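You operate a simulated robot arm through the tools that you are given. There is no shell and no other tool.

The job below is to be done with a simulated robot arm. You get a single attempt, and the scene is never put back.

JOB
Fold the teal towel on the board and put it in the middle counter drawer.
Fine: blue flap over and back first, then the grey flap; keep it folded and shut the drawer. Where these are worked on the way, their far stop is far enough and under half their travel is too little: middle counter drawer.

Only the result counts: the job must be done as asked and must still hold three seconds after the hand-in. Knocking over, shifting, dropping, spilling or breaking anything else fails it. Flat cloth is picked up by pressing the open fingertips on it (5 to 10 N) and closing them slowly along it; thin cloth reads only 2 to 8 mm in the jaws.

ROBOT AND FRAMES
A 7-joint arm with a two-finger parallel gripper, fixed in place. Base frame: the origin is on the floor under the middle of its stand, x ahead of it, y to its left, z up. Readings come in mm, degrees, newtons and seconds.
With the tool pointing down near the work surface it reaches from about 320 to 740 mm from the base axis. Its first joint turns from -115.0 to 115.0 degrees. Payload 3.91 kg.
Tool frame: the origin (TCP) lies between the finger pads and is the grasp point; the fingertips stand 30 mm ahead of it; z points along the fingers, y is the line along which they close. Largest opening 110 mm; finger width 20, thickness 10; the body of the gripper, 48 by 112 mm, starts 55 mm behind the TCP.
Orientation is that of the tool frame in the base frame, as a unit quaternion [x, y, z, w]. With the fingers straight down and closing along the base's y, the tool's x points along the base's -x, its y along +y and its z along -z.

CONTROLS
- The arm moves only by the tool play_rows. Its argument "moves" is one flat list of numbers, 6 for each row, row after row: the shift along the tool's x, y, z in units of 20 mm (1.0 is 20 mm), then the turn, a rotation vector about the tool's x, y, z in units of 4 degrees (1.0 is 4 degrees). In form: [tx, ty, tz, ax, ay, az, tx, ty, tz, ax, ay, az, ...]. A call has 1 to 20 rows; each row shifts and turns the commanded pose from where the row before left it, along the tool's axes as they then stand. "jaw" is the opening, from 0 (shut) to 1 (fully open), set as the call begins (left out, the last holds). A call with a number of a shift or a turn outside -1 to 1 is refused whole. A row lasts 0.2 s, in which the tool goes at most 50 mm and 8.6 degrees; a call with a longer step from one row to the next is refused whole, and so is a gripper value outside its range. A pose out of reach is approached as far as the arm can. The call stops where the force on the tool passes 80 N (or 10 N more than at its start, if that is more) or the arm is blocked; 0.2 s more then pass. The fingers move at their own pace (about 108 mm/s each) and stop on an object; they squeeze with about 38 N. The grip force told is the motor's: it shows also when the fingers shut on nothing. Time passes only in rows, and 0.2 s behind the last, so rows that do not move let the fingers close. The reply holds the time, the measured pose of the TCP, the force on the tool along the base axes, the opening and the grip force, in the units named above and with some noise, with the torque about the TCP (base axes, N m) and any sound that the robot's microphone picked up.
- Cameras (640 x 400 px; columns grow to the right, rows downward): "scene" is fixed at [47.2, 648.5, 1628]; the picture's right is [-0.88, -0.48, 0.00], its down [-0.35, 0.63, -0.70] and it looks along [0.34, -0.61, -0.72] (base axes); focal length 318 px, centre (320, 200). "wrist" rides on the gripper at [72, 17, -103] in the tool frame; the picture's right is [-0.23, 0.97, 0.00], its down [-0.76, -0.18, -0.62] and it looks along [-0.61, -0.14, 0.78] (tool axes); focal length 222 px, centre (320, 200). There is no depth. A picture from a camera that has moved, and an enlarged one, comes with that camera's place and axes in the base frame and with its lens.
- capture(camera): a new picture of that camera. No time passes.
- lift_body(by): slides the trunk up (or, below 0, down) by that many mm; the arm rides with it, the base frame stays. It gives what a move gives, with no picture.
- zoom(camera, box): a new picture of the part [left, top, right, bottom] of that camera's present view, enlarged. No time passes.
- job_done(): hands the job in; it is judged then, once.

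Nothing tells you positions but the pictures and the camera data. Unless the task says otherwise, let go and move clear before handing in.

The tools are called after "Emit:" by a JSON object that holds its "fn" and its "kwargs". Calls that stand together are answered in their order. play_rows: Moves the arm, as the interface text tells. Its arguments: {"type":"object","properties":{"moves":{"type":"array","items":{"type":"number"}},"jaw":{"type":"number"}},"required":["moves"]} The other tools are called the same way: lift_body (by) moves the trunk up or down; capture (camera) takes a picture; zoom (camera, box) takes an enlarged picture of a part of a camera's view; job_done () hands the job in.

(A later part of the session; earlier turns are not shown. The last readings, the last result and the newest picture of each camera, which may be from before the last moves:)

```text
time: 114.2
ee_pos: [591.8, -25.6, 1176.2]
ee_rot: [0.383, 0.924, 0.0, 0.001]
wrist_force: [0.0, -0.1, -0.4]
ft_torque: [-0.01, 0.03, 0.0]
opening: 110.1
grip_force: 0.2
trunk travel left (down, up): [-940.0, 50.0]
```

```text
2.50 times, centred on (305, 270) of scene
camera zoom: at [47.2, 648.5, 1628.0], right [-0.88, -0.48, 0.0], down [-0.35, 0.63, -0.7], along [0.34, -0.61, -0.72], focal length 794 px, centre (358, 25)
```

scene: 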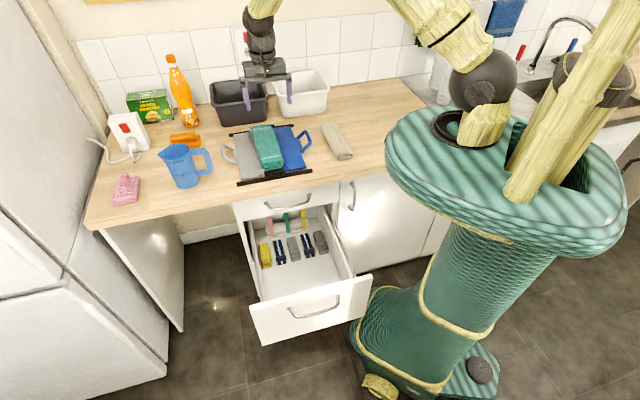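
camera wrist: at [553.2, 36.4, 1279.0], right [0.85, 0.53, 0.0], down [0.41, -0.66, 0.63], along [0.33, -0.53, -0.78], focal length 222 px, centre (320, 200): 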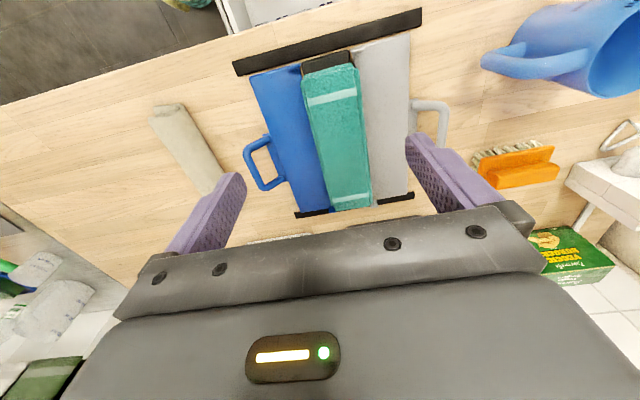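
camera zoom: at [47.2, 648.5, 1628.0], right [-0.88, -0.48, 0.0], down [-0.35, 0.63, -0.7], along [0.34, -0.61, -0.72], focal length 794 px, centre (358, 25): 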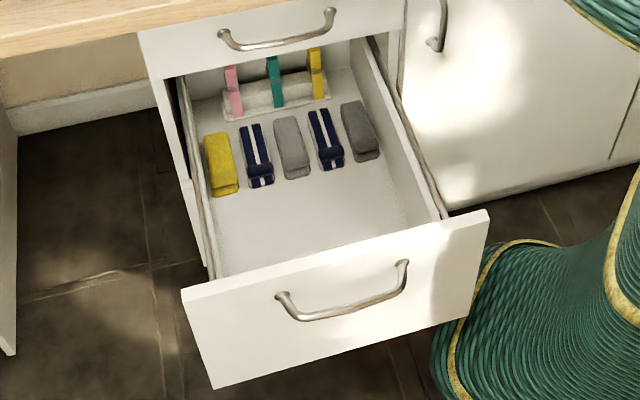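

The folded stack is about 73 mm wide by 224 mm long, centred near W≈416, O≈-530. I'll come down above its middle with the jaw fully open and verify.

Emit:
{"fn": "play_rows", "kwargs": {"moves": [-0.778, 0.13, 0.95, 0, 0, 0, -0.778, 0.13, 0.95, 0, 0, 0, -0.778, 0.13, 0.95, 0, 0, 0, -0.778, 0.13, 0.95, 0, 0, 0, -0.778, 0.13, 0.95, 0, 0, 0, -0.778, 0.13, 0.95, 0, 0, 0]}}

Emit:
{"fn": "capture", "kwargs": {"camera": "wrist"}}

Emit:
{"fn": "zoom", "kwargs": {"camera": "scene", "box": [220, 95, 316, 185]}}

```text
time: 115.6
ee_pos: [670.0, -81.5, 1061.8]
ee_rot: [0.383, 0.924, -0.002, 0.002]
wrist_force: [-0.3, -0.3, 0.2]
ft_torque: [0.0, 0.03, -0.02]
opening: 110.0
grip_force: 0.0
trunk travel left (down, up): [-940.0, 50.0]
```

```text
taken
camera wrist: at [630.3, -18.9, 1165.7], right [0.85, 0.53, 0.0], down [0.41, -0.66, 0.63], along [0.33, -0.53, -0.78], focal length 222 px, centre (320, 200)
```

wrist: 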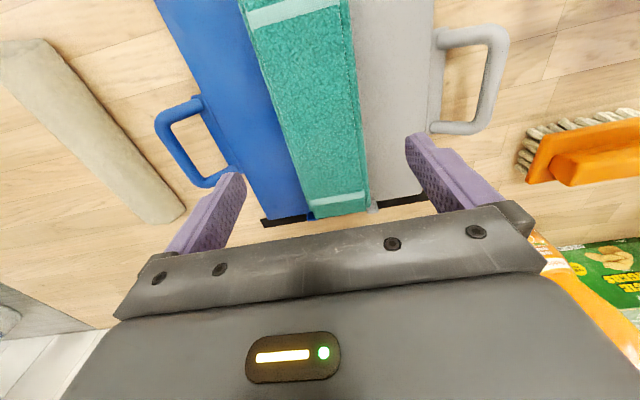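

```text
4.44 times, centred on (268, 140) of scene
camera zoom: at [47.2, 648.5, 1628.0], right [-0.88, -0.48, 0.0], down [-0.35, 0.63, -0.7], along [0.34, -0.61, -0.72], focal length 1411 px, centre (551, 467)
```

zoom: 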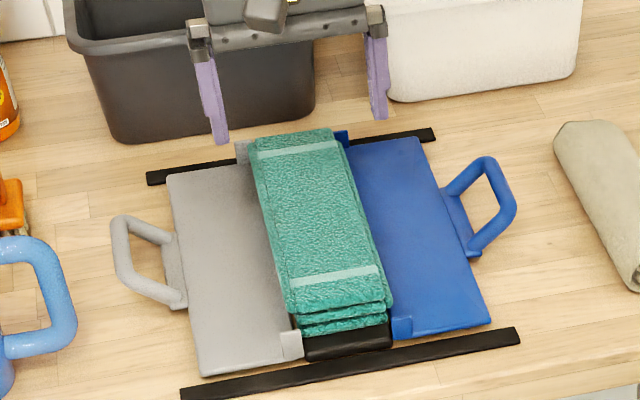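

Aligned within ~2 mm. I'll descend so the fingers go down either side of the stack, slowing near the flaps to feel contact.

Emit:
{"fn": "play_rows", "kwargs": {"moves": [0, -0.1, 0.9, 0, 0, 0, 0, 0, 0.9, 0, 0, 0, 0, 0, 0.9, 0, 0, 0, 0, 0, 0.9, 0, 0, 0, 0, 0, 0.9, 0, 0, 0, 0, 0, 0.6, 0, 0, 0]}}

Emit:
{"fn": "play_rows", "kwargs": {"moves": [0, 0, 0.15, 0, 0, 0, 0, 0, 0.1, 0, 0, 0]}}

Emit:
{"fn": "capture", "kwargs": {"camera": "wrist"}}

Emit:
{"fn": "zoom", "kwargs": {"camera": "scene", "box": [220, 95, 316, 185]}}

```text
time: 117.0
ee_pos: [667.3, -82.0, 960.9]
ee_rot: [0.384, 0.923, -0.002, 0.002]
wrist_force: [0.1, -0.1, -0.4]
ft_torque: [-0.01, 0.02, 0.0]
opening: 109.9
grip_force: 0.0
trunk travel left (down, up): [-940.0, 50.0]
```

```text
time: 117.6
ee_pos: [667.9, -81.9, 955.1]
ee_rot: [0.383, 0.924, 0.0, 0.002]
wrist_force: [0.2, -0.5, -0.4]
ft_torque: [-0.03, 0.0, 0.02]
opening: 110.1
grip_force: 0.0
trunk travel left (down, up): [-940.0, 50.0]
```

```text
taken
camera wrist: at [628.7, -19.9, 1059.0], right [0.85, 0.53, 0.0], down [0.41, -0.66, 0.63], along [0.33, -0.53, -0.78], focal length 222 px, centre (320, 200)
```

wrist: 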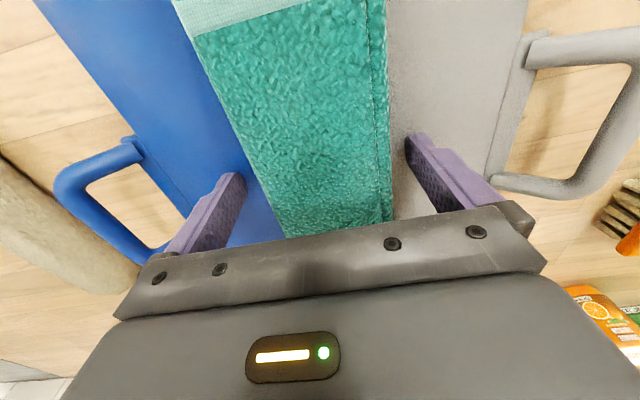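

```text
4.44 times, centred on (268, 140) of scene
camera zoom: at [47.2, 648.5, 1628.0], right [-0.88, -0.48, 0.0], down [-0.35, 0.63, -0.7], along [0.34, -0.61, -0.72], focal length 1411 px, centre (551, 467)
```

zoom: 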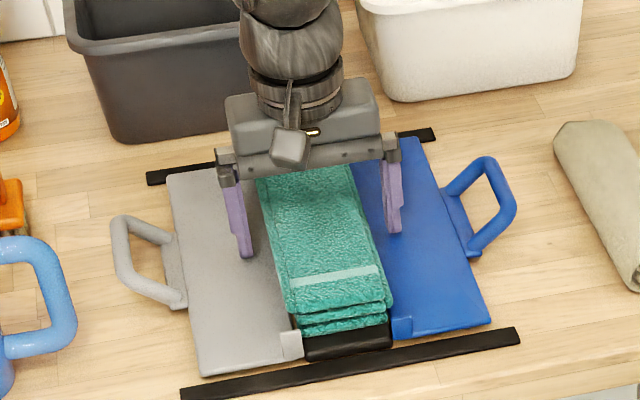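

Emit:
{"fn": "play_rows", "kwargs": {"moves": [0, 0, 0.1, 0, 0, 0, 0, 0, 0.1, 0, 0, 0, 0, 0, 0.1, 0, 0, 0]}}

Emit:
{"fn": "play_rows", "kwargs": {"moves": [0, 0, 0.1, 0, 0, 0, 0, 0, 0.1, 0, 0, 0]}}

```text
time: 118.4
ee_pos: [667.6, -81.3, 951.8]
ee_rot: [0.383, 0.924, -0.001, 0.004]
wrist_force: [0.1, 1.1, 11.5]
ft_torque: [-0.35, 0.58, -0.09]
opening: 110.0
grip_force: 0.1
trunk travel left (down, up): [-940.0, 50.0]
```

```text
time: 119.0
ee_pos: [666.9, -82.1, 952.4]
ee_rot: [0.383, 0.924, 0.0, 0.007]
wrist_force: [-1.5, 1.1, 43.1]
ft_torque: [-1.48, 2.05, -0.28]
opening: 109.8
grip_force: 0.1
trunk travel left (down, up): [-940.0, 50.0]
```

The left fingertip has touched the blue flap (its top is at z≈922). I'll lift 2 mm clear and then close slowly on the stack's sides.

Emit:
{"fn": "play_rows", "kwargs": {"moves": [0, 0, -0.2, 0, 0, 0, 0, 0, -0.25, 0, 0, 0]}}

Emit:
{"fn": "play_rows", "kwargs": {"moves": [0, 0, 0, 0, 0, 0], "jaw": 0.85}}

Emit:
{"fn": "play_rows", "kwargs": {"moves": [0, 0, 0, 0, 0, 0], "jaw": 0.76}}

Emit:
{"fn": "capture", "kwargs": {"camera": "wrist"}}

```text
time: 119.6
ee_pos: [667.0, -82.7, 952.3]
ee_rot: [0.384, 0.923, -0.001, 0.0]
wrist_force: [2.3, -2.1, 2.9]
ft_torque: [0.09, -0.2, -0.19]
opening: 109.9
grip_force: 0.0
trunk travel left (down, up): [-940.0, 50.0]
```

```text
time: 120.0
ee_pos: [668.1, -80.6, 953.0]
ee_rot: [0.384, 0.923, -0.001, 0.001]
wrist_force: [0.8, -0.4, 0.3]
ft_torque: [-0.02, 0.02, -0.01]
opening: 93.3
grip_force: 0.0
trunk travel left (down, up): [-940.0, 50.0]
```

```text
time: 120.4
ee_pos: [668.7, -82.8, 954.6]
ee_rot: [0.384, 0.923, -0.001, 0.002]
wrist_force: [-0.2, 0.3, -0.1]
ft_torque: [-0.02, -0.03, 0.05]
opening: 83.7
grip_force: 0.0
trunk travel left (down, up): [-940.0, 50.0]
```

```text
taken
camera wrist: at [629.2, -19.8, 1057.8], right [0.85, 0.53, 0.0], down [0.41, -0.66, 0.63], along [0.33, -0.53, -0.78], focal length 222 px, centre (320, 200)
```

wrist: 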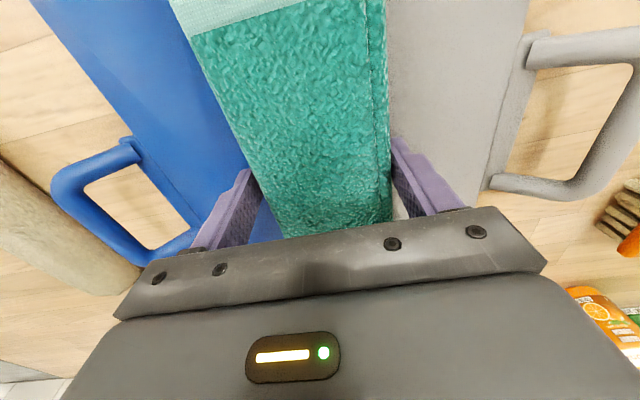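

Emit:
{"fn": "play_rows", "kwargs": {"moves": [0, 0, 0, 0, 0, 0], "jaw": 0.71}}

Emit:
{"fn": "play_rows", "kwargs": {"moves": [0, 0, 0, 0, 0, 0], "jaw": 0.67}}

Emit:
{"fn": "play_rows", "kwargs": {"moves": [0, 0, 0, 0, 0, 0], "jaw": 0.63}}

Emit:
{"fn": "capture", "kwargs": {"camera": "wrist"}}

Emit:
{"fn": "zoom", "kwargs": {"camera": "scene", "box": [230, 105, 302, 185]}}

```text
time: 120.8
ee_pos: [668.4, -81.8, 954.4]
ee_rot: [0.384, 0.923, -0.001, 0.003]
wrist_force: [0.2, 0.0, -0.4]
ft_torque: [-0.02, -0.02, 0.0]
opening: 78.3
grip_force: 0.0
trunk travel left (down, up): [-940.0, 50.0]
```

```text
time: 121.2
ee_pos: [667.9, -80.7, 954.6]
ee_rot: [0.384, 0.923, -0.002, 0.003]
wrist_force: [0.1, 0.1, -0.3]
ft_torque: [0.02, 0.03, -0.02]
opening: 73.8
grip_force: 0.1
trunk travel left (down, up): [-940.0, 50.0]
```

```text
time: 121.6
ee_pos: [667.9, -82.4, 955.7]
ee_rot: [0.383, 0.924, -0.001, 0.002]
wrist_force: [0.8, 1.0, 0.5]
ft_torque: [0.01, -0.02, -0.01]
opening: 69.3
grip_force: 0.3
trunk travel left (down, up): [-940.0, 50.0]
```

```text
taken
camera wrist: at [629.4, -19.7, 1058.1], right [0.85, 0.53, 0.0], down [0.41, -0.66, 0.63], along [0.33, -0.53, -0.78], focal length 222 px, centre (320, 200)
```

wrist: 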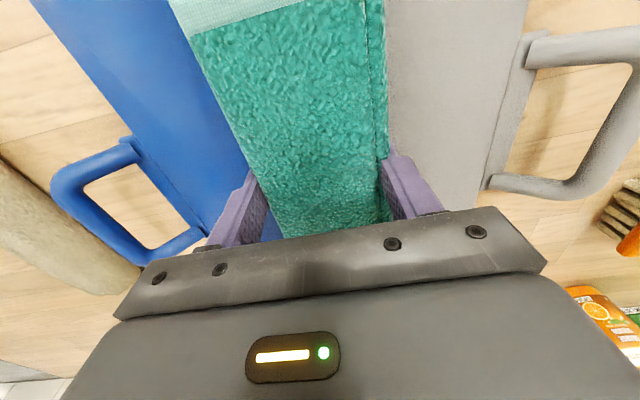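

```text
5.00 times, centred on (266, 145) of scene
camera zoom: at [47.2, 648.5, 1628.0], right [-0.88, -0.48, 0.0], down [-0.35, 0.63, -0.7], along [0.34, -0.61, -0.72], focal length 1588 px, centre (590, 475)
```

zoom: 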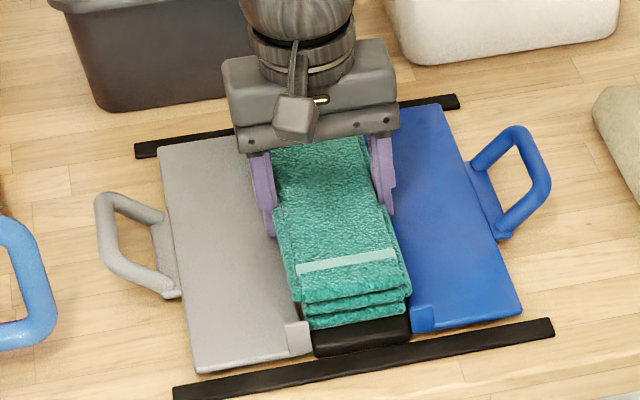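

Emit:
{"fn": "play_rows", "kwargs": {"moves": [0, -0.05, 0, 0, 0, 0], "jaw": 0.6}}

Emit:
{"fn": "play_rows", "kwargs": {"moves": [0, -0.05, 0, 0, 0, 0], "jaw": 0.57}}

Emit:
{"fn": "play_rows", "kwargs": {"moves": [0, 0, 0, 0, 0, 0], "jaw": 0.54}}

Emit:
{"fn": "capture", "kwargs": {"camera": "wrist"}}

Emit:
{"fn": "zoom", "kwargs": {"camera": "scene", "box": [230, 105, 302, 185]}}

```text
time: 122.0
ee_pos: [667.6, -82.5, 954.1]
ee_rot: [0.382, 0.924, -0.002, 0.003]
wrist_force: [0.5, 1.1, 1.0]
ft_torque: [-0.03, -0.18, 0.13]
opening: 68.7
grip_force: 38.2
trunk travel left (down, up): [-940.0, 50.0]
```

```text
time: 122.4
ee_pos: [667.0, -83.3, 953.9]
ee_rot: [0.382, 0.924, -0.002, 0.002]
wrist_force: [1.2, 1.6, 0.1]
ft_torque: [0.02, -0.11, 0.12]
opening: 68.7
grip_force: 38.1
trunk travel left (down, up): [-940.0, 50.0]
```

```text
time: 122.8
ee_pos: [666.7, -83.1, 954.7]
ee_rot: [0.383, 0.924, -0.001, 0.002]
wrist_force: [0.8, 0.3, -0.1]
ft_torque: [0.0, -0.1, 0.11]
opening: 68.9
grip_force: 37.6
trunk travel left (down, up): [-940.0, 50.0]
```

```text
taken
camera wrist: at [627.9, -21.2, 1058.1], right [0.85, 0.53, 0.0], down [0.41, -0.66, 0.63], along [0.33, -0.53, -0.78], focal length 222 px, centre (320, 200)
```

wrist: 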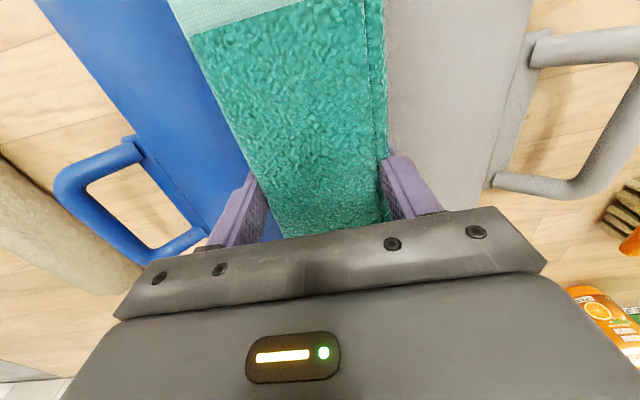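

```text
5.00 times, centred on (266, 145) of scene
camera zoom: at [47.2, 648.5, 1628.0], right [-0.88, -0.48, 0.0], down [-0.35, 0.63, -0.7], along [0.34, -0.61, -0.72], focal length 1588 px, centre (590, 475)
```

zoom: 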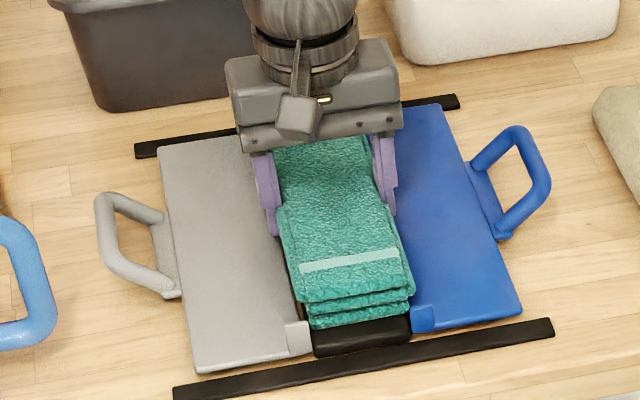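

The jaw stopped at 68.7 mm with full grip. I'll lift just 4 mm and read the force to make sure I hold only the towel, not the board.

Emit:
{"fn": "play_rows", "kwargs": {"moves": [0, 0, -0.1, 0, 0, 0, 0, 0, -0.1, 0, 0, 0, 0, 0, 0, 0, 0, 0]}}

Emit:
{"fn": "zoom", "kwargs": {"camera": "scene", "box": [230, 105, 302, 185]}}

```text
time: 123.6
ee_pos: [667.7, -83.5, 959.0]
ee_rot: [0.384, 0.923, 0.0, 0.001]
wrist_force: [0.3, 0.2, -1.7]
ft_torque: [-0.01, -0.01, -0.02]
opening: 68.7
grip_force: 37.9
trunk travel left (down, up): [-940.0, 50.0]
```

```text
5.00 times, centred on (266, 145) of scene
camera zoom: at [47.2, 648.5, 1628.0], right [-0.88, -0.48, 0.0], down [-0.35, 0.63, -0.7], along [0.34, -0.61, -0.72], focal length 1588 px, centre (590, 475)
```

zoom: 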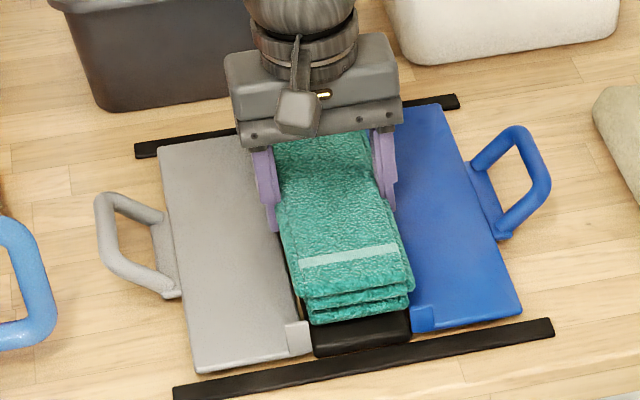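

Only −1.7 N: the towel alone is lifted, all layers together. I'll raise it further, slowly, and check.

Emit:
{"fn": "play_rows", "kwargs": {"moves": [0, 0, -0.3, 0, 0, 0, 0, 0, -0.4, 0, 0, 0, 0, 0, -0.5, 0, 0, 0, 0, 0, -0.5, 0, 0, 0, 0, 0, -0.5, 0, 0, 0]}}

Emit:
{"fn": "zoom", "kwargs": {"camera": "scene", "box": [220, 95, 316, 185]}}

Emit:
{"fn": "capture", "kwargs": {"camera": "wrist"}}

```text
time: 124.8
ee_pos: [667.4, -82.4, 1002.7]
ee_rot: [0.383, 0.924, 0.0, 0.002]
wrist_force: [0.8, -0.5, -2.3]
ft_torque: [-0.01, -0.02, 0.01]
opening: 68.5
grip_force: 38.0
trunk travel left (down, up): [-940.0, 50.0]
```

```text
4.44 times, centred on (268, 140) of scene
camera zoom: at [47.2, 648.5, 1628.0], right [-0.88, -0.48, 0.0], down [-0.35, 0.63, -0.7], along [0.34, -0.61, -0.72], focal length 1411 px, centre (551, 467)
```

zoom: 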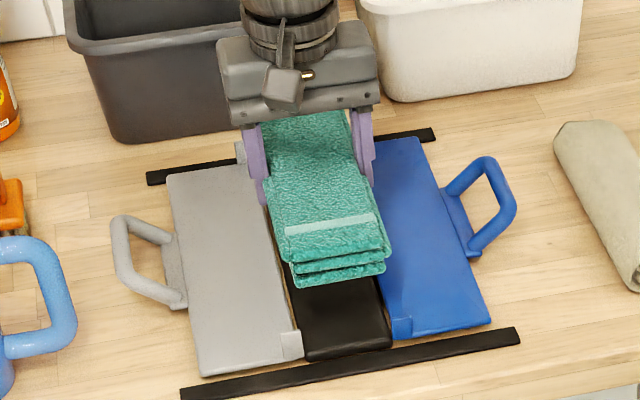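

```text
taken
camera wrist: at [627.3, -20.8, 1106.6], right [0.85, 0.53, 0.0], down [0.41, -0.66, 0.63], along [0.33, -0.53, -0.78], focal length 222 px, centre (320, 200)
```

wrist: 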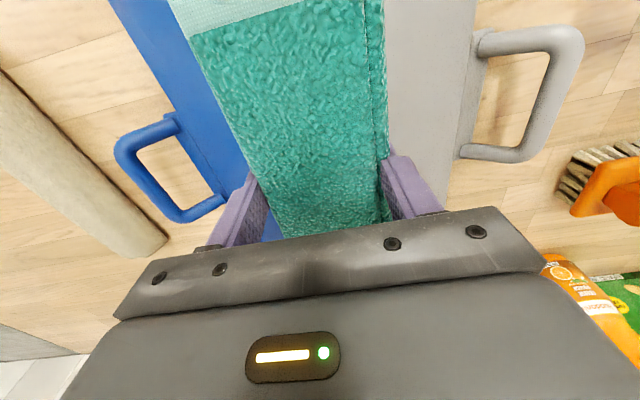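

The towel hangs level and neatly folded in the jaws. I'll raise it and carry it out in front of the counter above the open drawer.

Emit:
{"fn": "play_rows", "kwargs": {"moves": [0, 0, -0.8, 0, 0, 0, 0, 0, -0.8, 0, 0, 0, 0, 0, -0.8, 0, 0, 0, 0, 0, -0.6, 0, 0, 0]}}

Emit:
{"fn": "play_rows", "kwargs": {"moves": [0.4, -0.04, 0, 0, 0, 0, 0.8, -0.08, 0, 0, 0, 0, 0.9, -0.08, 0, 0, 0, 0, 0.9, -0.08, 0, 0, 0, 0, 0.9, -0.08, 0, 0, 0, 0, 0.9, -0.08, 0, 0, 0, 0, 0.9, -0.08, 0, 0, 0, 0, 0.9, -0.08, 0, 0, 0, 0, 0.9, -0.08, 0, 0, 0, 0, 0.9, -0.08, 0, 0, 0, 0, 0.9, -0.08, 0, 0, 0, 0, 0.9, -0.08, 0, 0, 0, 0, 0.9, -0.08, 0, 0, 0, 0, 0.9, -0.08, 0, 0, 0, 0, 0.9, -0.08, 0, 0, 0, 0, 0.9, -0.08, 0, 0, 0, 0, 0.9, -0.08, 0, 0, 0, 0, 0.9, -0.08, 0, 0, 0, 0, 0.9, -0.08, 0, 0, 0, 0, 0.9, -0.08, 0, 0, 0, 0]}}

Emit:
{"fn": "capture", "kwargs": {"camera": "scene"}}

```text
time: 125.8
ee_pos: [667.4, -82.4, 1063.4]
ee_rot: [0.383, 0.924, 0.0, 0.002]
wrist_force: [-0.1, 0.4, -1.6]
ft_torque: [0.02, 0.0, 0.0]
opening: 68.8
grip_force: 37.7
trunk travel left (down, up): [-940.0, 50.0]
```

```text
time: 130.0
ee_pos: [398.3, 141.9, 1060.6]
ee_rot: [0.383, 0.924, -0.001, 0.003]
wrist_force: [-1.2, 0.3, -2.0]
ft_torque: [-0.01, 0.03, 0.0]
opening: 68.5
grip_force: 38.2
trunk travel left (down, up): [-940.0, 50.0]
```

```text
taken
```

scene: 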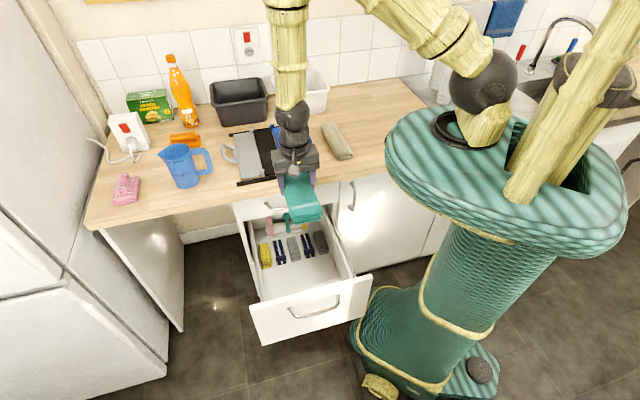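

The towel is above the open drawer. Now I'll turn it 90° so its length lies across the drawer's width.

Emit:
{"fn": "play_rows", "kwargs": {"moves": [0, 0, 0, 0, 0, -0.6, 0, 0, 0, 0, 0, -0.9, 0, 0, 0, 0, 0, -1, 0, 0, 0, 0, 0, -1, 0, 0, 0, 0, 0, -1, 0, 0, 0, 0, 0, -1, 0, 0, 0, 0, 0, -1, 0, 0, 0, 0, 0, -1, 0, 0, 0, 0, 0, -1, 0, 0, 0, 0, 0, -1, 0, 0, 0, 0, 0, -1, 0, 0, 0, 0, 0, -1, 0, 0, 0, 0, 0, -1, 0, 0, 0, 0, 0, -1, 0, 0, 0, 0, 0, -1, 0, 0, 0, 0, 0, -1, 0, 0, 0, 0, 0, -1, 0, 0, 0, 0, 0, -1, 0, 0, 0, 0, 0, -1, 0, 0, 0, 0, 0, -1]}}

Emit:
{"fn": "play_rows", "kwargs": {"moves": [0, 0, 0, 0, 0, -1, 0, 0, 0, 0, 0, -1, 0, 0, 0, 0, 0, -0.7, 0, 0, 0, 0, 0, -0.3]}}

Emit:
{"fn": "capture", "kwargs": {"camera": "scene"}}

Emit:
{"fn": "capture", "kwargs": {"camera": "wrist"}}

```text
time: 134.2
ee_pos: [399.5, 141.1, 1062.4]
ee_rot: [-0.284, 0.959, -0.002, 0.002]
wrist_force: [1.0, 0.2, -1.9]
ft_torque: [0.01, 0.01, 0.0]
opening: 69.0
grip_force: 37.6
trunk travel left (down, up): [-940.0, 50.0]
```

```text
time: 135.2
ee_pos: [398.1, 141.2, 1061.5]
ee_rot: [-0.383, 0.924, -0.004, 0.001]
wrist_force: [0.0, -0.7, -2.3]
ft_torque: [-0.02, 0.01, -0.01]
opening: 68.6
grip_force: 37.7
trunk travel left (down, up): [-940.0, 50.0]
```

```text
taken
```

scene: 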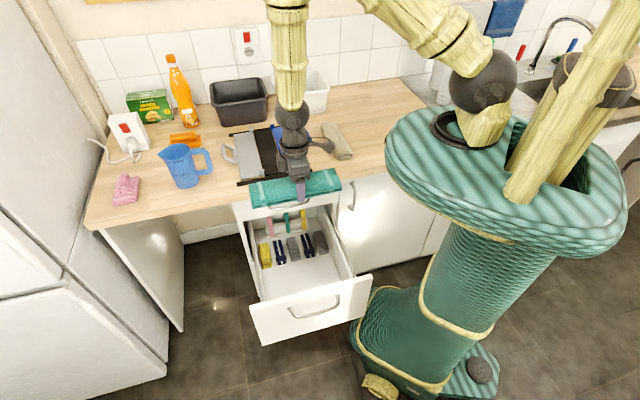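

```text
taken
camera wrist: at [335.2, 101.3, 1164.8], right [-0.53, 0.85, 0.0], down [0.66, 0.41, 0.62], along [0.53, 0.33, -0.78], focal length 222 px, centre (320, 200)
```

wrist: 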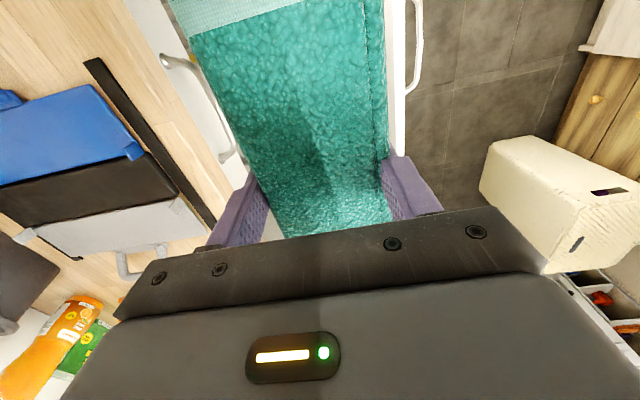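

The towel is squared to the drawer. I'll lower the trunk in stages to bring it down into the drawer.

Emit:
{"fn": "lift_body", "kwargs": {"by": -200}}

Emit:
{"fn": "lift_body", "kwargs": {"by": -140}}

Emit:
{"fn": "capture", "kwargs": {"camera": "scene"}}

Emit:
{"fn": "capture", "kwargs": {"camera": "wrist"}}

```text
time: 137.4
ee_pos: [399.3, 141.8, 861.2]
ee_rot: [-0.382, 0.924, -0.002, 0.0]
wrist_force: [-0.3, -0.1, -1.7]
ft_torque: [-0.01, 0.04, -0.02]
opening: 68.7
grip_force: 38.1
trunk travel left (down, up): [-740.0, 250.0]
```

```text
time: 139.1
ee_pos: [397.9, 141.8, 722.2]
ee_rot: [-0.383, 0.924, -0.002, 0.001]
wrist_force: [1.4, 0.1, -1.9]
ft_torque: [-0.04, 0.0, 0.01]
opening: 68.5
grip_force: 38.0
trunk travel left (down, up): [-600.0, 390.0]
```

```text
taken
```

scene: 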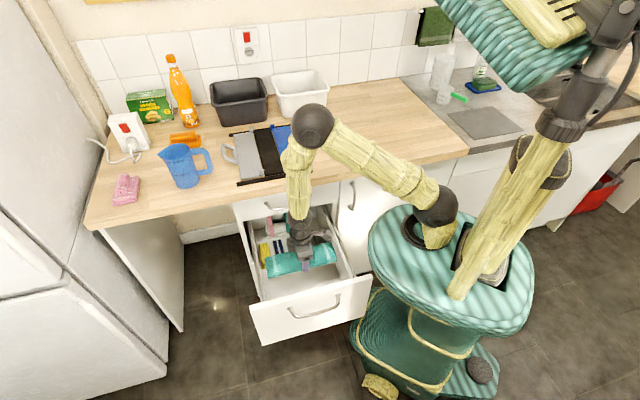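

```text
taken
camera wrist: at [335.1, 101.2, 824.9], right [-0.53, 0.85, 0.0], down [0.66, 0.41, 0.62], along [0.53, 0.33, -0.78], focal length 222 px, centre (320, 200)
```

wrist: 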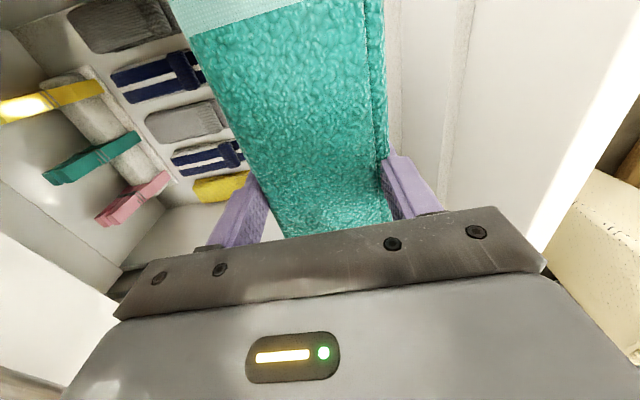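

Clear on all sides; the stored items end ~100 mm behind the towel. Lowering further.

Emit:
{"fn": "lift_body", "kwargs": {"by": -130}}

Emit:
{"fn": "capture", "kwargs": {"camera": "scene"}}

Emit:
{"fn": "capture", "kwargs": {"camera": "wrist"}}

```text
time: 140.7
ee_pos: [384.7, 147.9, 615.5]
ee_rot: [-0.389, 0.921, 0.0, 0.008]
wrist_force: [0.3, 1.1, -2.2]
ft_torque: [-0.04, 0.02, -0.02]
opening: 68.6
grip_force: 38.3
trunk travel left (down, up): [-470.0, 520.0]
```

```text
taken
```

scene: 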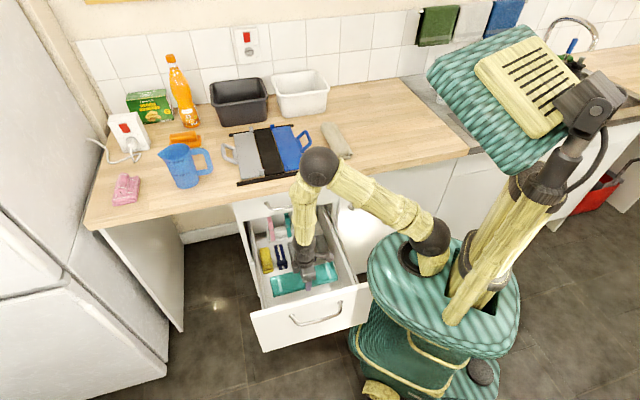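

```text
taken
camera wrist: at [321.6, 106.9, 718.2], right [-0.54, 0.84, 0.0], down [0.65, 0.42, 0.64], along [0.54, 0.34, -0.77], focal length 222 px, centre (320, 200)
```

wrist: 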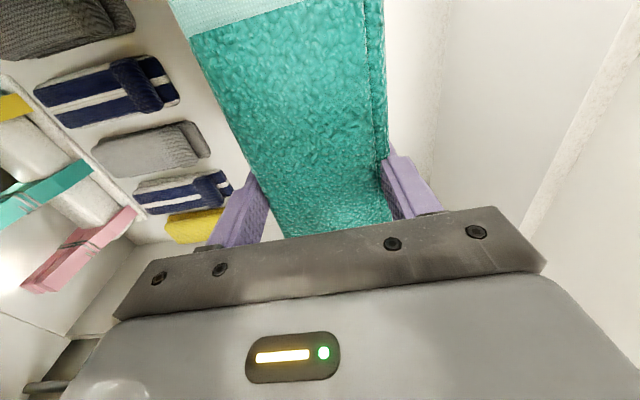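

The tool did not descend as far as the trunk and shifted sideways, so some part of the arm may be touching something. I'll look closely before moving on.

Emit:
{"fn": "zoom", "kwargs": {"camera": "scene", "box": [270, 120, 400, 220]}}

Emit:
{"fn": "zoom", "kwargs": {"camera": "scene", "box": [330, 200, 530, 340]}}

Emit:
{"fn": "zoom", "kwargs": {"camera": "scene", "box": [240, 190, 390, 350]}}

```text
4.00 times, centred on (335, 170) of scene
camera zoom: at [47.2, 648.5, 1628.0], right [-0.88, -0.48, 0.0], down [-0.35, 0.63, -0.7], along [0.34, -0.61, -0.72], focal length 1270 px, centre (260, 320)
```

zoom: 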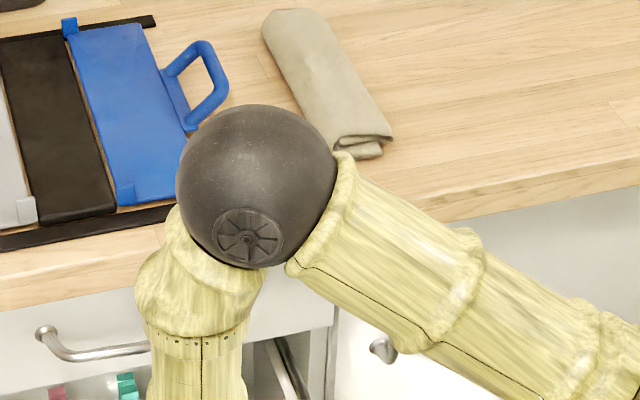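

```text
2.86 times, centred on (430, 270) of scene
camera zoom: at [47.2, 648.5, 1628.0], right [-0.88, -0.48, 0.0], down [-0.35, 0.63, -0.7], along [0.34, -0.61, -0.72], focal length 907 px, centre (6, 0)
```

zoom: 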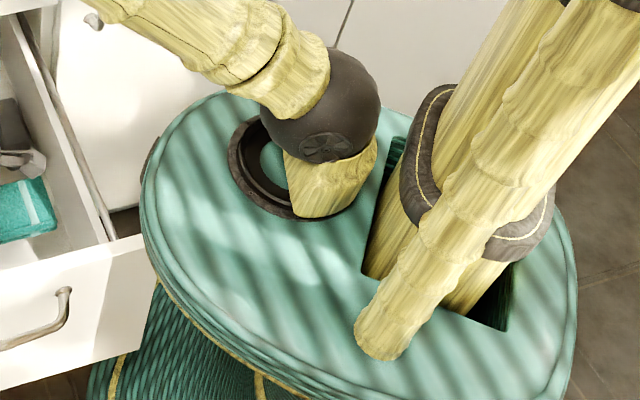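

```text
2.50 times, centred on (315, 270) of scene
camera zoom: at [47.2, 648.5, 1628.0], right [-0.88, -0.48, 0.0], down [-0.35, 0.63, -0.7], along [0.34, -0.61, -0.72], focal length 794 px, centre (332, 25)
```

zoom: 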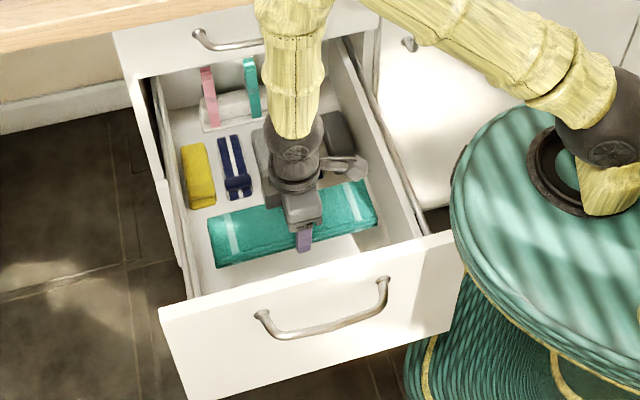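

Emit:
{"fn": "zoom", "kwargs": {"camera": "scene", "box": [345, 255, 393, 315]}}

Emit:
{"fn": "zoom", "kwargs": {"camera": "scene", "box": [235, 290, 275, 360]}}

Emit:
{"fn": "zoom", "kwargs": {"camera": "scene", "box": [225, 190, 385, 350]}}

```text
6.67 times, centred on (369, 285) of scene
camera zoom: at [47.2, 648.5, 1628.0], right [-0.88, -0.48, 0.0], down [-0.35, 0.63, -0.7], along [0.34, -0.61, -0.72], focal length 2117 px, centre (-7, -367)
```

zoom: 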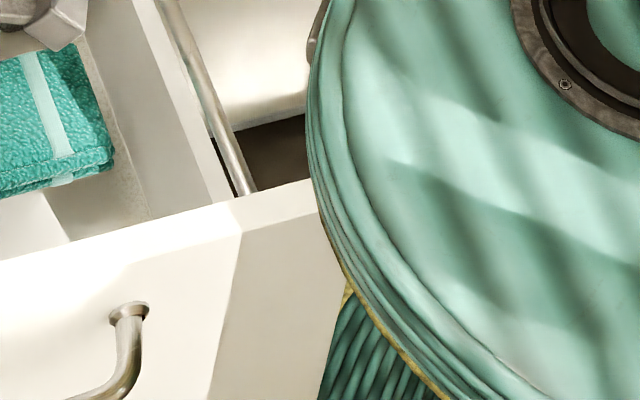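

```text
5.71 times, centred on (255, 325) of scene
camera zoom: at [47.2, 648.5, 1628.0], right [-0.88, -0.48, 0.0], down [-0.35, 0.63, -0.7], along [0.34, -0.61, -0.72], focal length 1815 px, centre (691, -514)
```

zoom: 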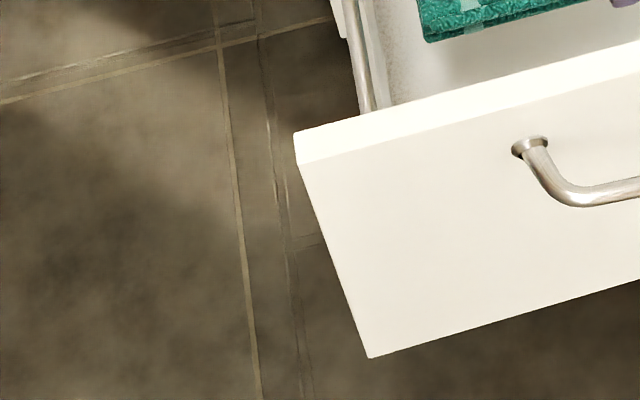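

```text
2.50 times, centred on (305, 270) of scene
camera zoom: at [47.2, 648.5, 1628.0], right [-0.88, -0.48, 0.0], down [-0.35, 0.63, -0.7], along [0.34, -0.61, -0.72], focal length 794 px, centre (358, 25)
```

zoom: 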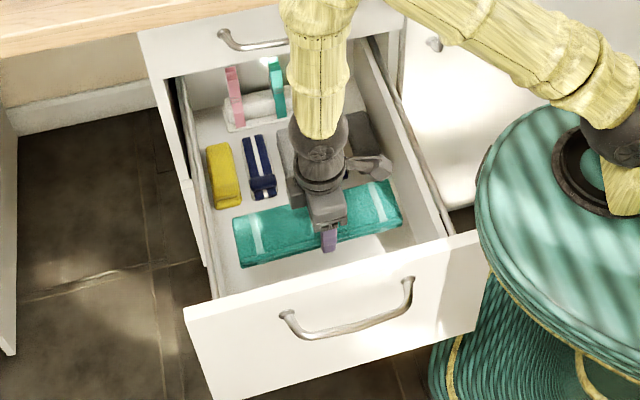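

The robot's wide shoulder plate appears to have come down onto the drawer's right front corner (pushing the drawer ~28 mm further out). I'll raise the trunk again so the plate clears, and do the rest of the lowering with the arm itself.

Emit:
{"fn": "lift_body", "kwargs": {"by": 60}}

Emit:
{"fn": "capture", "kwargs": {"camera": "scene"}}

Emit:
{"fn": "capture", "kwargs": {"camera": "wrist"}}

```text
time: 141.7
ee_pos: [395.4, 159.6, 649.7]
ee_rot: [-0.387, 0.922, -0.001, -0.001]
wrist_force: [1.6, -1.2, -2.2]
ft_torque: [0.07, 0.02, -0.03]
opening: 68.6
grip_force: 37.8
trunk travel left (down, up): [-530.0, 460.0]
```

```text
taken
```

scene: 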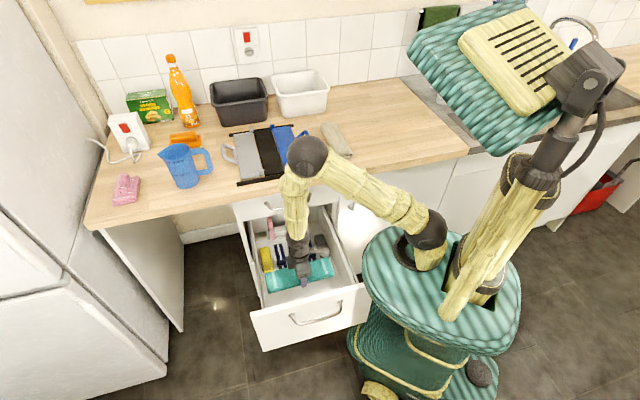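

```text
taken
camera wrist: at [333.7, 118.8, 753.9], right [-0.54, 0.84, 0.0], down [0.66, 0.42, 0.62], along [0.53, 0.33, -0.78], focal length 222 px, centre (320, 200)
```

wrist: 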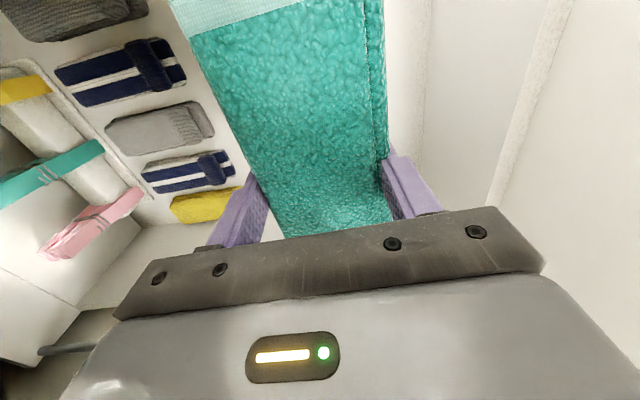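

Emit:
{"fn": "play_rows", "kwargs": {"moves": [0, 0, 0, 0, 0, 0, 0, 0, 0, 0, 0, 0]}}

Emit:
{"fn": "zoom", "kwargs": {"camera": "scene", "box": [340, 200, 540, 400]}}

Emit:
{"fn": "zoom", "kwargs": {"camera": "scene", "box": [225, 190, 385, 350]}}

```text
time: 142.3
ee_pos: [392.0, 185.7, 651.7]
ee_rot: [-0.405, 0.915, -0.002, 0.0]
wrist_force: [0.3, 0.0, -1.2]
ft_torque: [-0.02, 0.0, -0.02]
opening: 69.0
grip_force: 38.1
trunk travel left (down, up): [-530.0, 460.0]
```

```text
2.00 times, centred on (440, 300) of scene
camera zoom: at [47.2, 648.5, 1628.0], right [-0.88, -0.48, 0.0], down [-0.35, 0.63, -0.7], along [0.34, -0.61, -0.72], focal length 635 px, centre (80, 0)
```

zoom: 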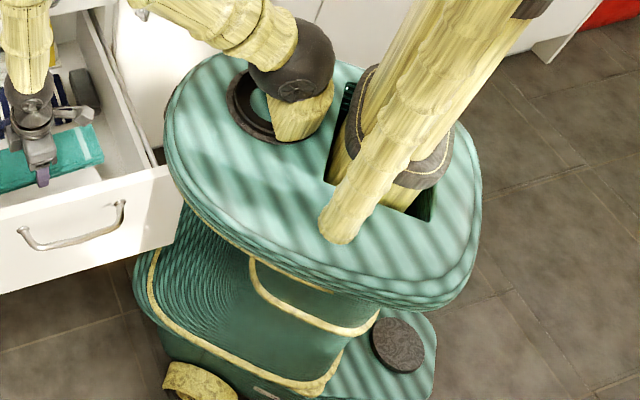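

```text
2.50 times, centred on (305, 270) of scene
camera zoom: at [47.2, 648.5, 1628.0], right [-0.88, -0.48, 0.0], down [-0.35, 0.63, -0.7], along [0.34, -0.61, -0.72], focal length 794 px, centre (358, 25)
```

zoom: 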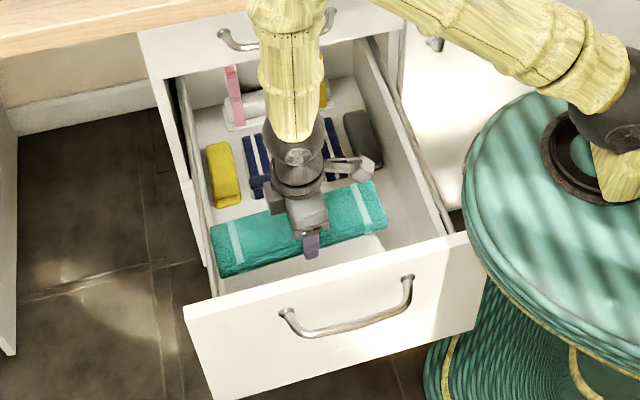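

The hand is drifting by itself. I'll check with another idle step whether it is still moving.

Emit:
{"fn": "play_rows", "kwargs": {"moves": [0, 0, 0, 0, 0, 0]}}

Emit:
{"fn": "capture", "kwargs": {"camera": "scene"}}

```text
time: 142.7
ee_pos: [392.5, 185.7, 652.6]
ee_rot: [-0.404, 0.915, -0.003, 0.001]
wrist_force: [-0.8, -0.4, -2.7]
ft_torque: [-0.04, 0.04, 0.02]
opening: 68.6
grip_force: 38.3
trunk travel left (down, up): [-530.0, 460.0]
```

```text
taken
```

scene: 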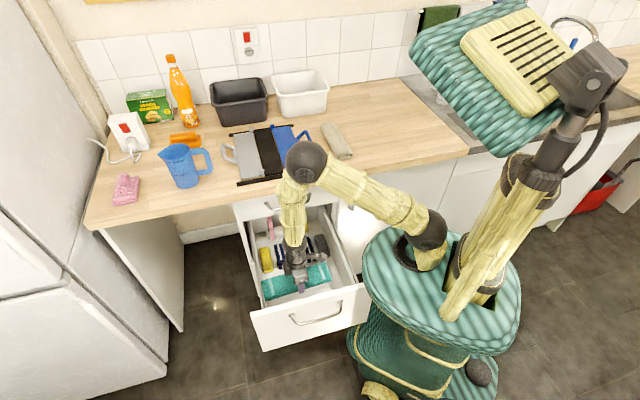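

It's stable now. From geometry, the arm's elbow had come down over the counter's front edge (and the plate near the drawer), so lowering by trunk is wrong. I'll raise the trunk well up again and lower the towel with the arm instead, keeping the elbow clear.

Emit:
{"fn": "lift_body", "kwargs": {"by": 100}}

Emit:
{"fn": "lift_body", "kwargs": {"by": 100}}

Emit:
{"fn": "capture", "kwargs": {"camera": "scene"}}

```text
time: 144.0
ee_pos: [391.9, 185.3, 750.6]
ee_rot: [-0.404, 0.915, -0.002, 0.001]
wrist_force: [0.1, -0.6, -1.7]
ft_torque: [0.0, 0.03, 0.03]
opening: 68.7
grip_force: 38.3
trunk travel left (down, up): [-630.0, 360.0]
```

```text
time: 145.3
ee_pos: [391.2, 185.3, 850.2]
ee_rot: [-0.403, 0.915, -0.003, 0.002]
wrist_force: [0.7, 0.8, -1.4]
ft_torque: [0.01, 0.02, 0.01]
opening: 68.6
grip_force: 38.3
trunk travel left (down, up): [-730.0, 260.0]
```

```text
taken
```

scene: 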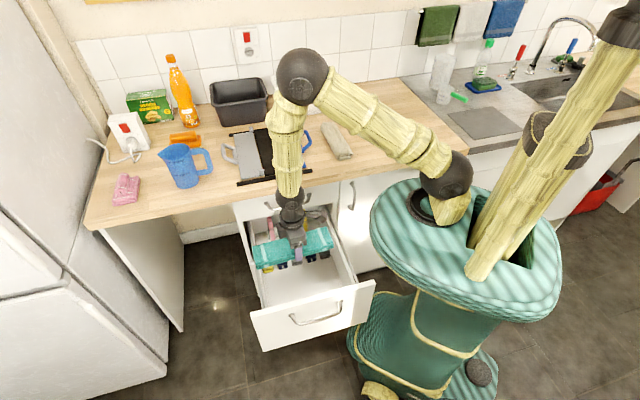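

Emit:
{"fn": "zoom", "kwargs": {"camera": "scene", "box": [200, 105, 328, 195]}}

Emit:
{"fn": "zoom", "kwargs": {"camera": "scene", "box": [340, 280, 540, 400]}}

Emit:
{"fn": "capture", "kwargs": {"camera": "wrist"}}

```text
4.44 times, centred on (264, 150) of scene
camera zoom: at [47.2, 648.5, 1628.0], right [-0.88, -0.48, 0.0], down [-0.35, 0.63, -0.7], along [0.34, -0.61, -0.72], focal length 1411 px, centre (569, 422)
```

zoom: 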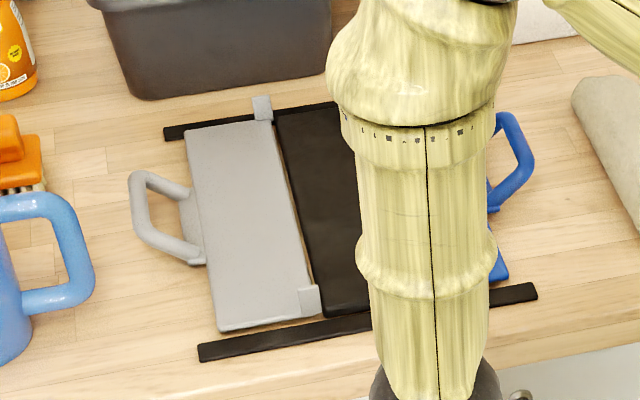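

```text
3.20 times, centred on (440, 340) of scene
camera zoom: at [47.2, 648.5, 1628.0], right [-0.88, -0.48, 0.0], down [-0.35, 0.63, -0.7], along [0.34, -0.61, -0.72], focal length 1016 px, centre (-64, -248)
```

zoom: 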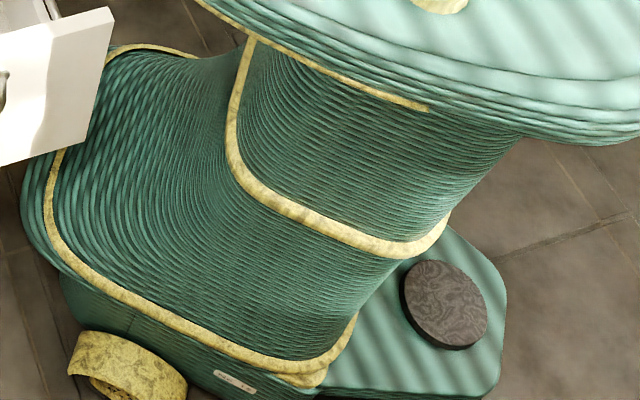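

```text
taken
camera wrist: at [331.1, 142.4, 954.7], right [-0.57, 0.82, 0.0], down [0.64, 0.45, 0.62], along [0.52, 0.35, -0.78], focal length 222 px, centre (320, 200)
```

wrist: 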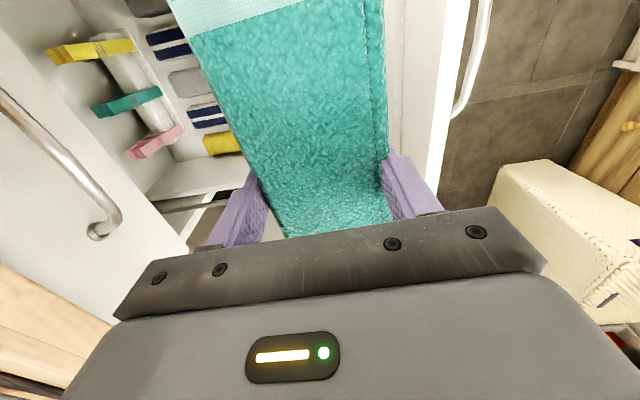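

The board is untouched. Now a small corrective move to re-centre the towel over the drawer's free front area (and see that the arm follows commands normally).

Emit:
{"fn": "play_rows", "kwargs": {"moves": [0.33, 0.44, 0, 0, 0, 0.165, 0.33, 0.44, 0, 0, 0, 0.165, 0.33, 0.44, 0, 0, 0, 0.165, 0.33, 0.44, 0, 0, 0, 0.165]}}

Emit:
{"fn": "capture", "kwargs": {"camera": "scene"}}

```text
time: 146.3
ee_pos: [348.1, 190.4, 851.8]
ee_rot: [-0.383, 0.924, -0.002, 0.002]
wrist_force: [0.1, 1.0, -1.2]
ft_torque: [0.0, -0.03, -0.01]
opening: 68.8
grip_force: 38.2
trunk travel left (down, up): [-730.0, 260.0]
```

```text
taken
```

scene: 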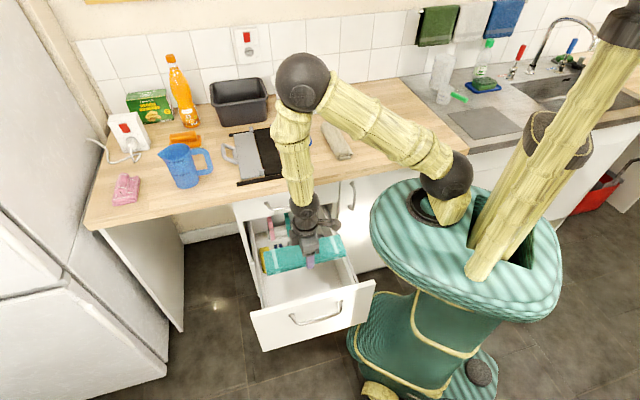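

The arm follows precisely. Now lowering the towel with the arm, in stages, watching elbow and pose.

Emit:
{"fn": "play_rows", "kwargs": {"moves": [0, 0, 0.8, 0, 0, 0, 0, 0, 0.8, 0, 0, 0, 0, 0, 0.8, 0, 0, 0, 0, 0, 0.8, 0, 0, 0, 0, 0, 0.8, 0, 0, 0, 0, 0, 0.8, 0, 0, 0]}}

Emit:
{"fn": "capture", "kwargs": {"camera": "scene"}}

Emit:
{"fn": "capture", "kwargs": {"camera": "wrist"}}

```text
time: 147.7
ee_pos: [349.3, 190.4, 755.2]
ee_rot: [-0.382, 0.924, -0.002, 0.002]
wrist_force: [-0.1, -1.1, -2.5]
ft_torque: [-0.01, 0.01, -0.02]
opening: 68.9
grip_force: 38.4
trunk travel left (down, up): [-730.0, 260.0]
```

```text
taken
```

scene: 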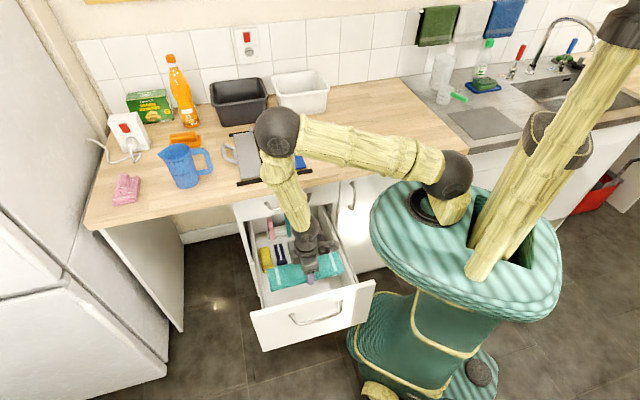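

```text
taken
camera wrist: at [285.6, 149.9, 858.9], right [-0.53, 0.85, 0.0], down [0.66, 0.42, 0.62], along [0.53, 0.33, -0.78], focal length 222 px, centre (320, 200)
```

wrist: 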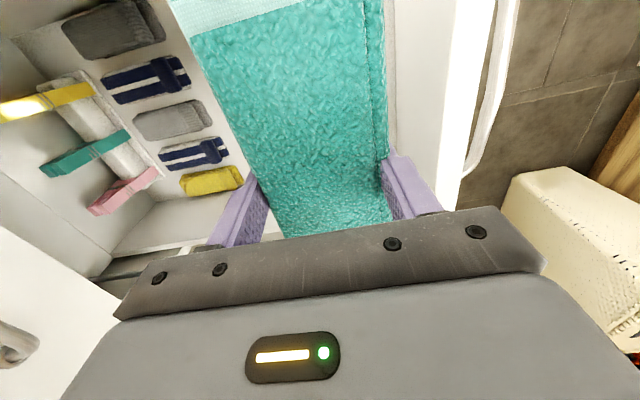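

Emit:
{"fn": "play_rows", "kwargs": {"moves": [0, 0, 0.8, 0, 0, 0, 0, 0, 0.8, 0, 0, 0, 0, 0, 0.8, 0, 0, 0, 0, 0, 0.8, 0, 0, 0, 0, 0, 0.8, 0, 0, 0]}}

Emit:
{"fn": "capture", "kwargs": {"camera": "scene"}}

Emit:
{"fn": "capture", "kwargs": {"camera": "wrist"}}

```text
time: 148.9
ee_pos: [349.6, 190.7, 675.1]
ee_rot: [-0.382, 0.924, -0.002, 0.001]
wrist_force: [0.2, 0.3, -1.8]
ft_torque: [-0.02, 0.0, 0.02]
opening: 68.8
grip_force: 38.0
trunk travel left (down, up): [-730.0, 260.0]
```

```text
taken
```

scene: 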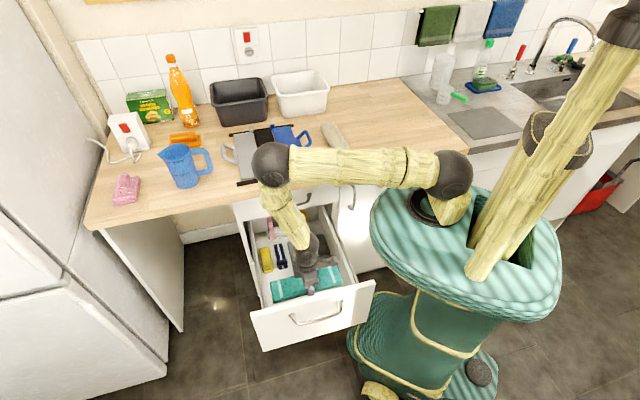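

```text
taken
camera wrist: at [286.4, 149.7, 778.6], right [-0.53, 0.85, 0.0], down [0.66, 0.41, 0.62], along [0.53, 0.33, -0.78], focal length 222 px, centre (320, 200)
```

wrist: 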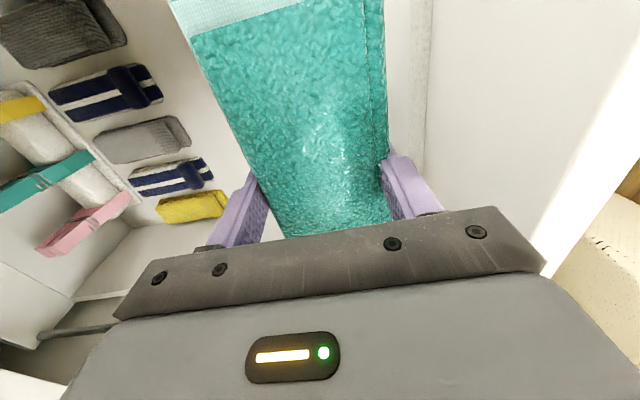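

The elbow is moving away from the counter. Continuing down.

Emit:
{"fn": "play_rows", "kwargs": {"moves": [0, 0, 0.8, 0, 0, 0, 0, 0, 0.8, 0, 0, 0, 0, 0, 0.8, 0, 0, 0, 0, 0, 0.8, 0, 0, 0, 0, 0, 0.8, 0, 0, 0, 0, 0, 0.8, 0, 0, 0]}}

Emit:
{"fn": "zoom", "kwargs": {"camera": "scene", "box": [225, 140, 485, 350]}}

Emit:
{"fn": "capture", "kwargs": {"camera": "wrist"}}

```text
time: 150.3
ee_pos: [350.3, 189.6, 577.2]
ee_rot: [-0.383, 0.924, -0.003, 0.001]
wrist_force: [-0.4, -0.5, -1.5]
ft_torque: [-0.05, 0.01, 0.0]
opening: 68.6
grip_force: 38.0
trunk travel left (down, up): [-730.0, 260.0]
```

```text
1.90 times, centred on (355, 245) of scene
camera zoom: at [47.2, 648.5, 1628.0], right [-0.88, -0.48, 0.0], down [-0.35, 0.63, -0.7], along [0.34, -0.61, -0.72], focal length 605 px, centre (253, 114)
```

zoom: 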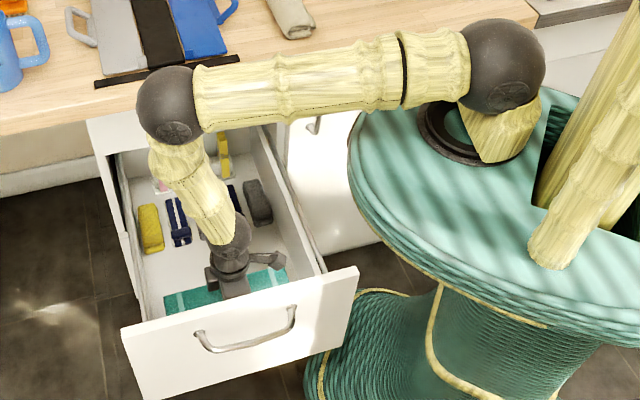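

```text
taken
camera wrist: at [286.6, 149.0, 682.5], right [-0.53, 0.85, 0.0], down [0.66, 0.42, 0.62], along [0.53, 0.33, -0.78], focal length 222 px, centre (320, 200)
```

wrist: 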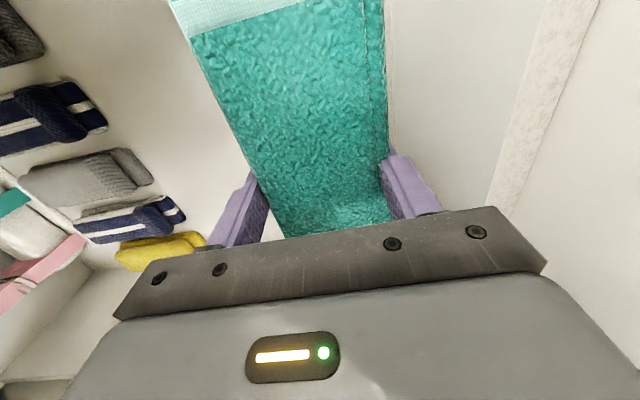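

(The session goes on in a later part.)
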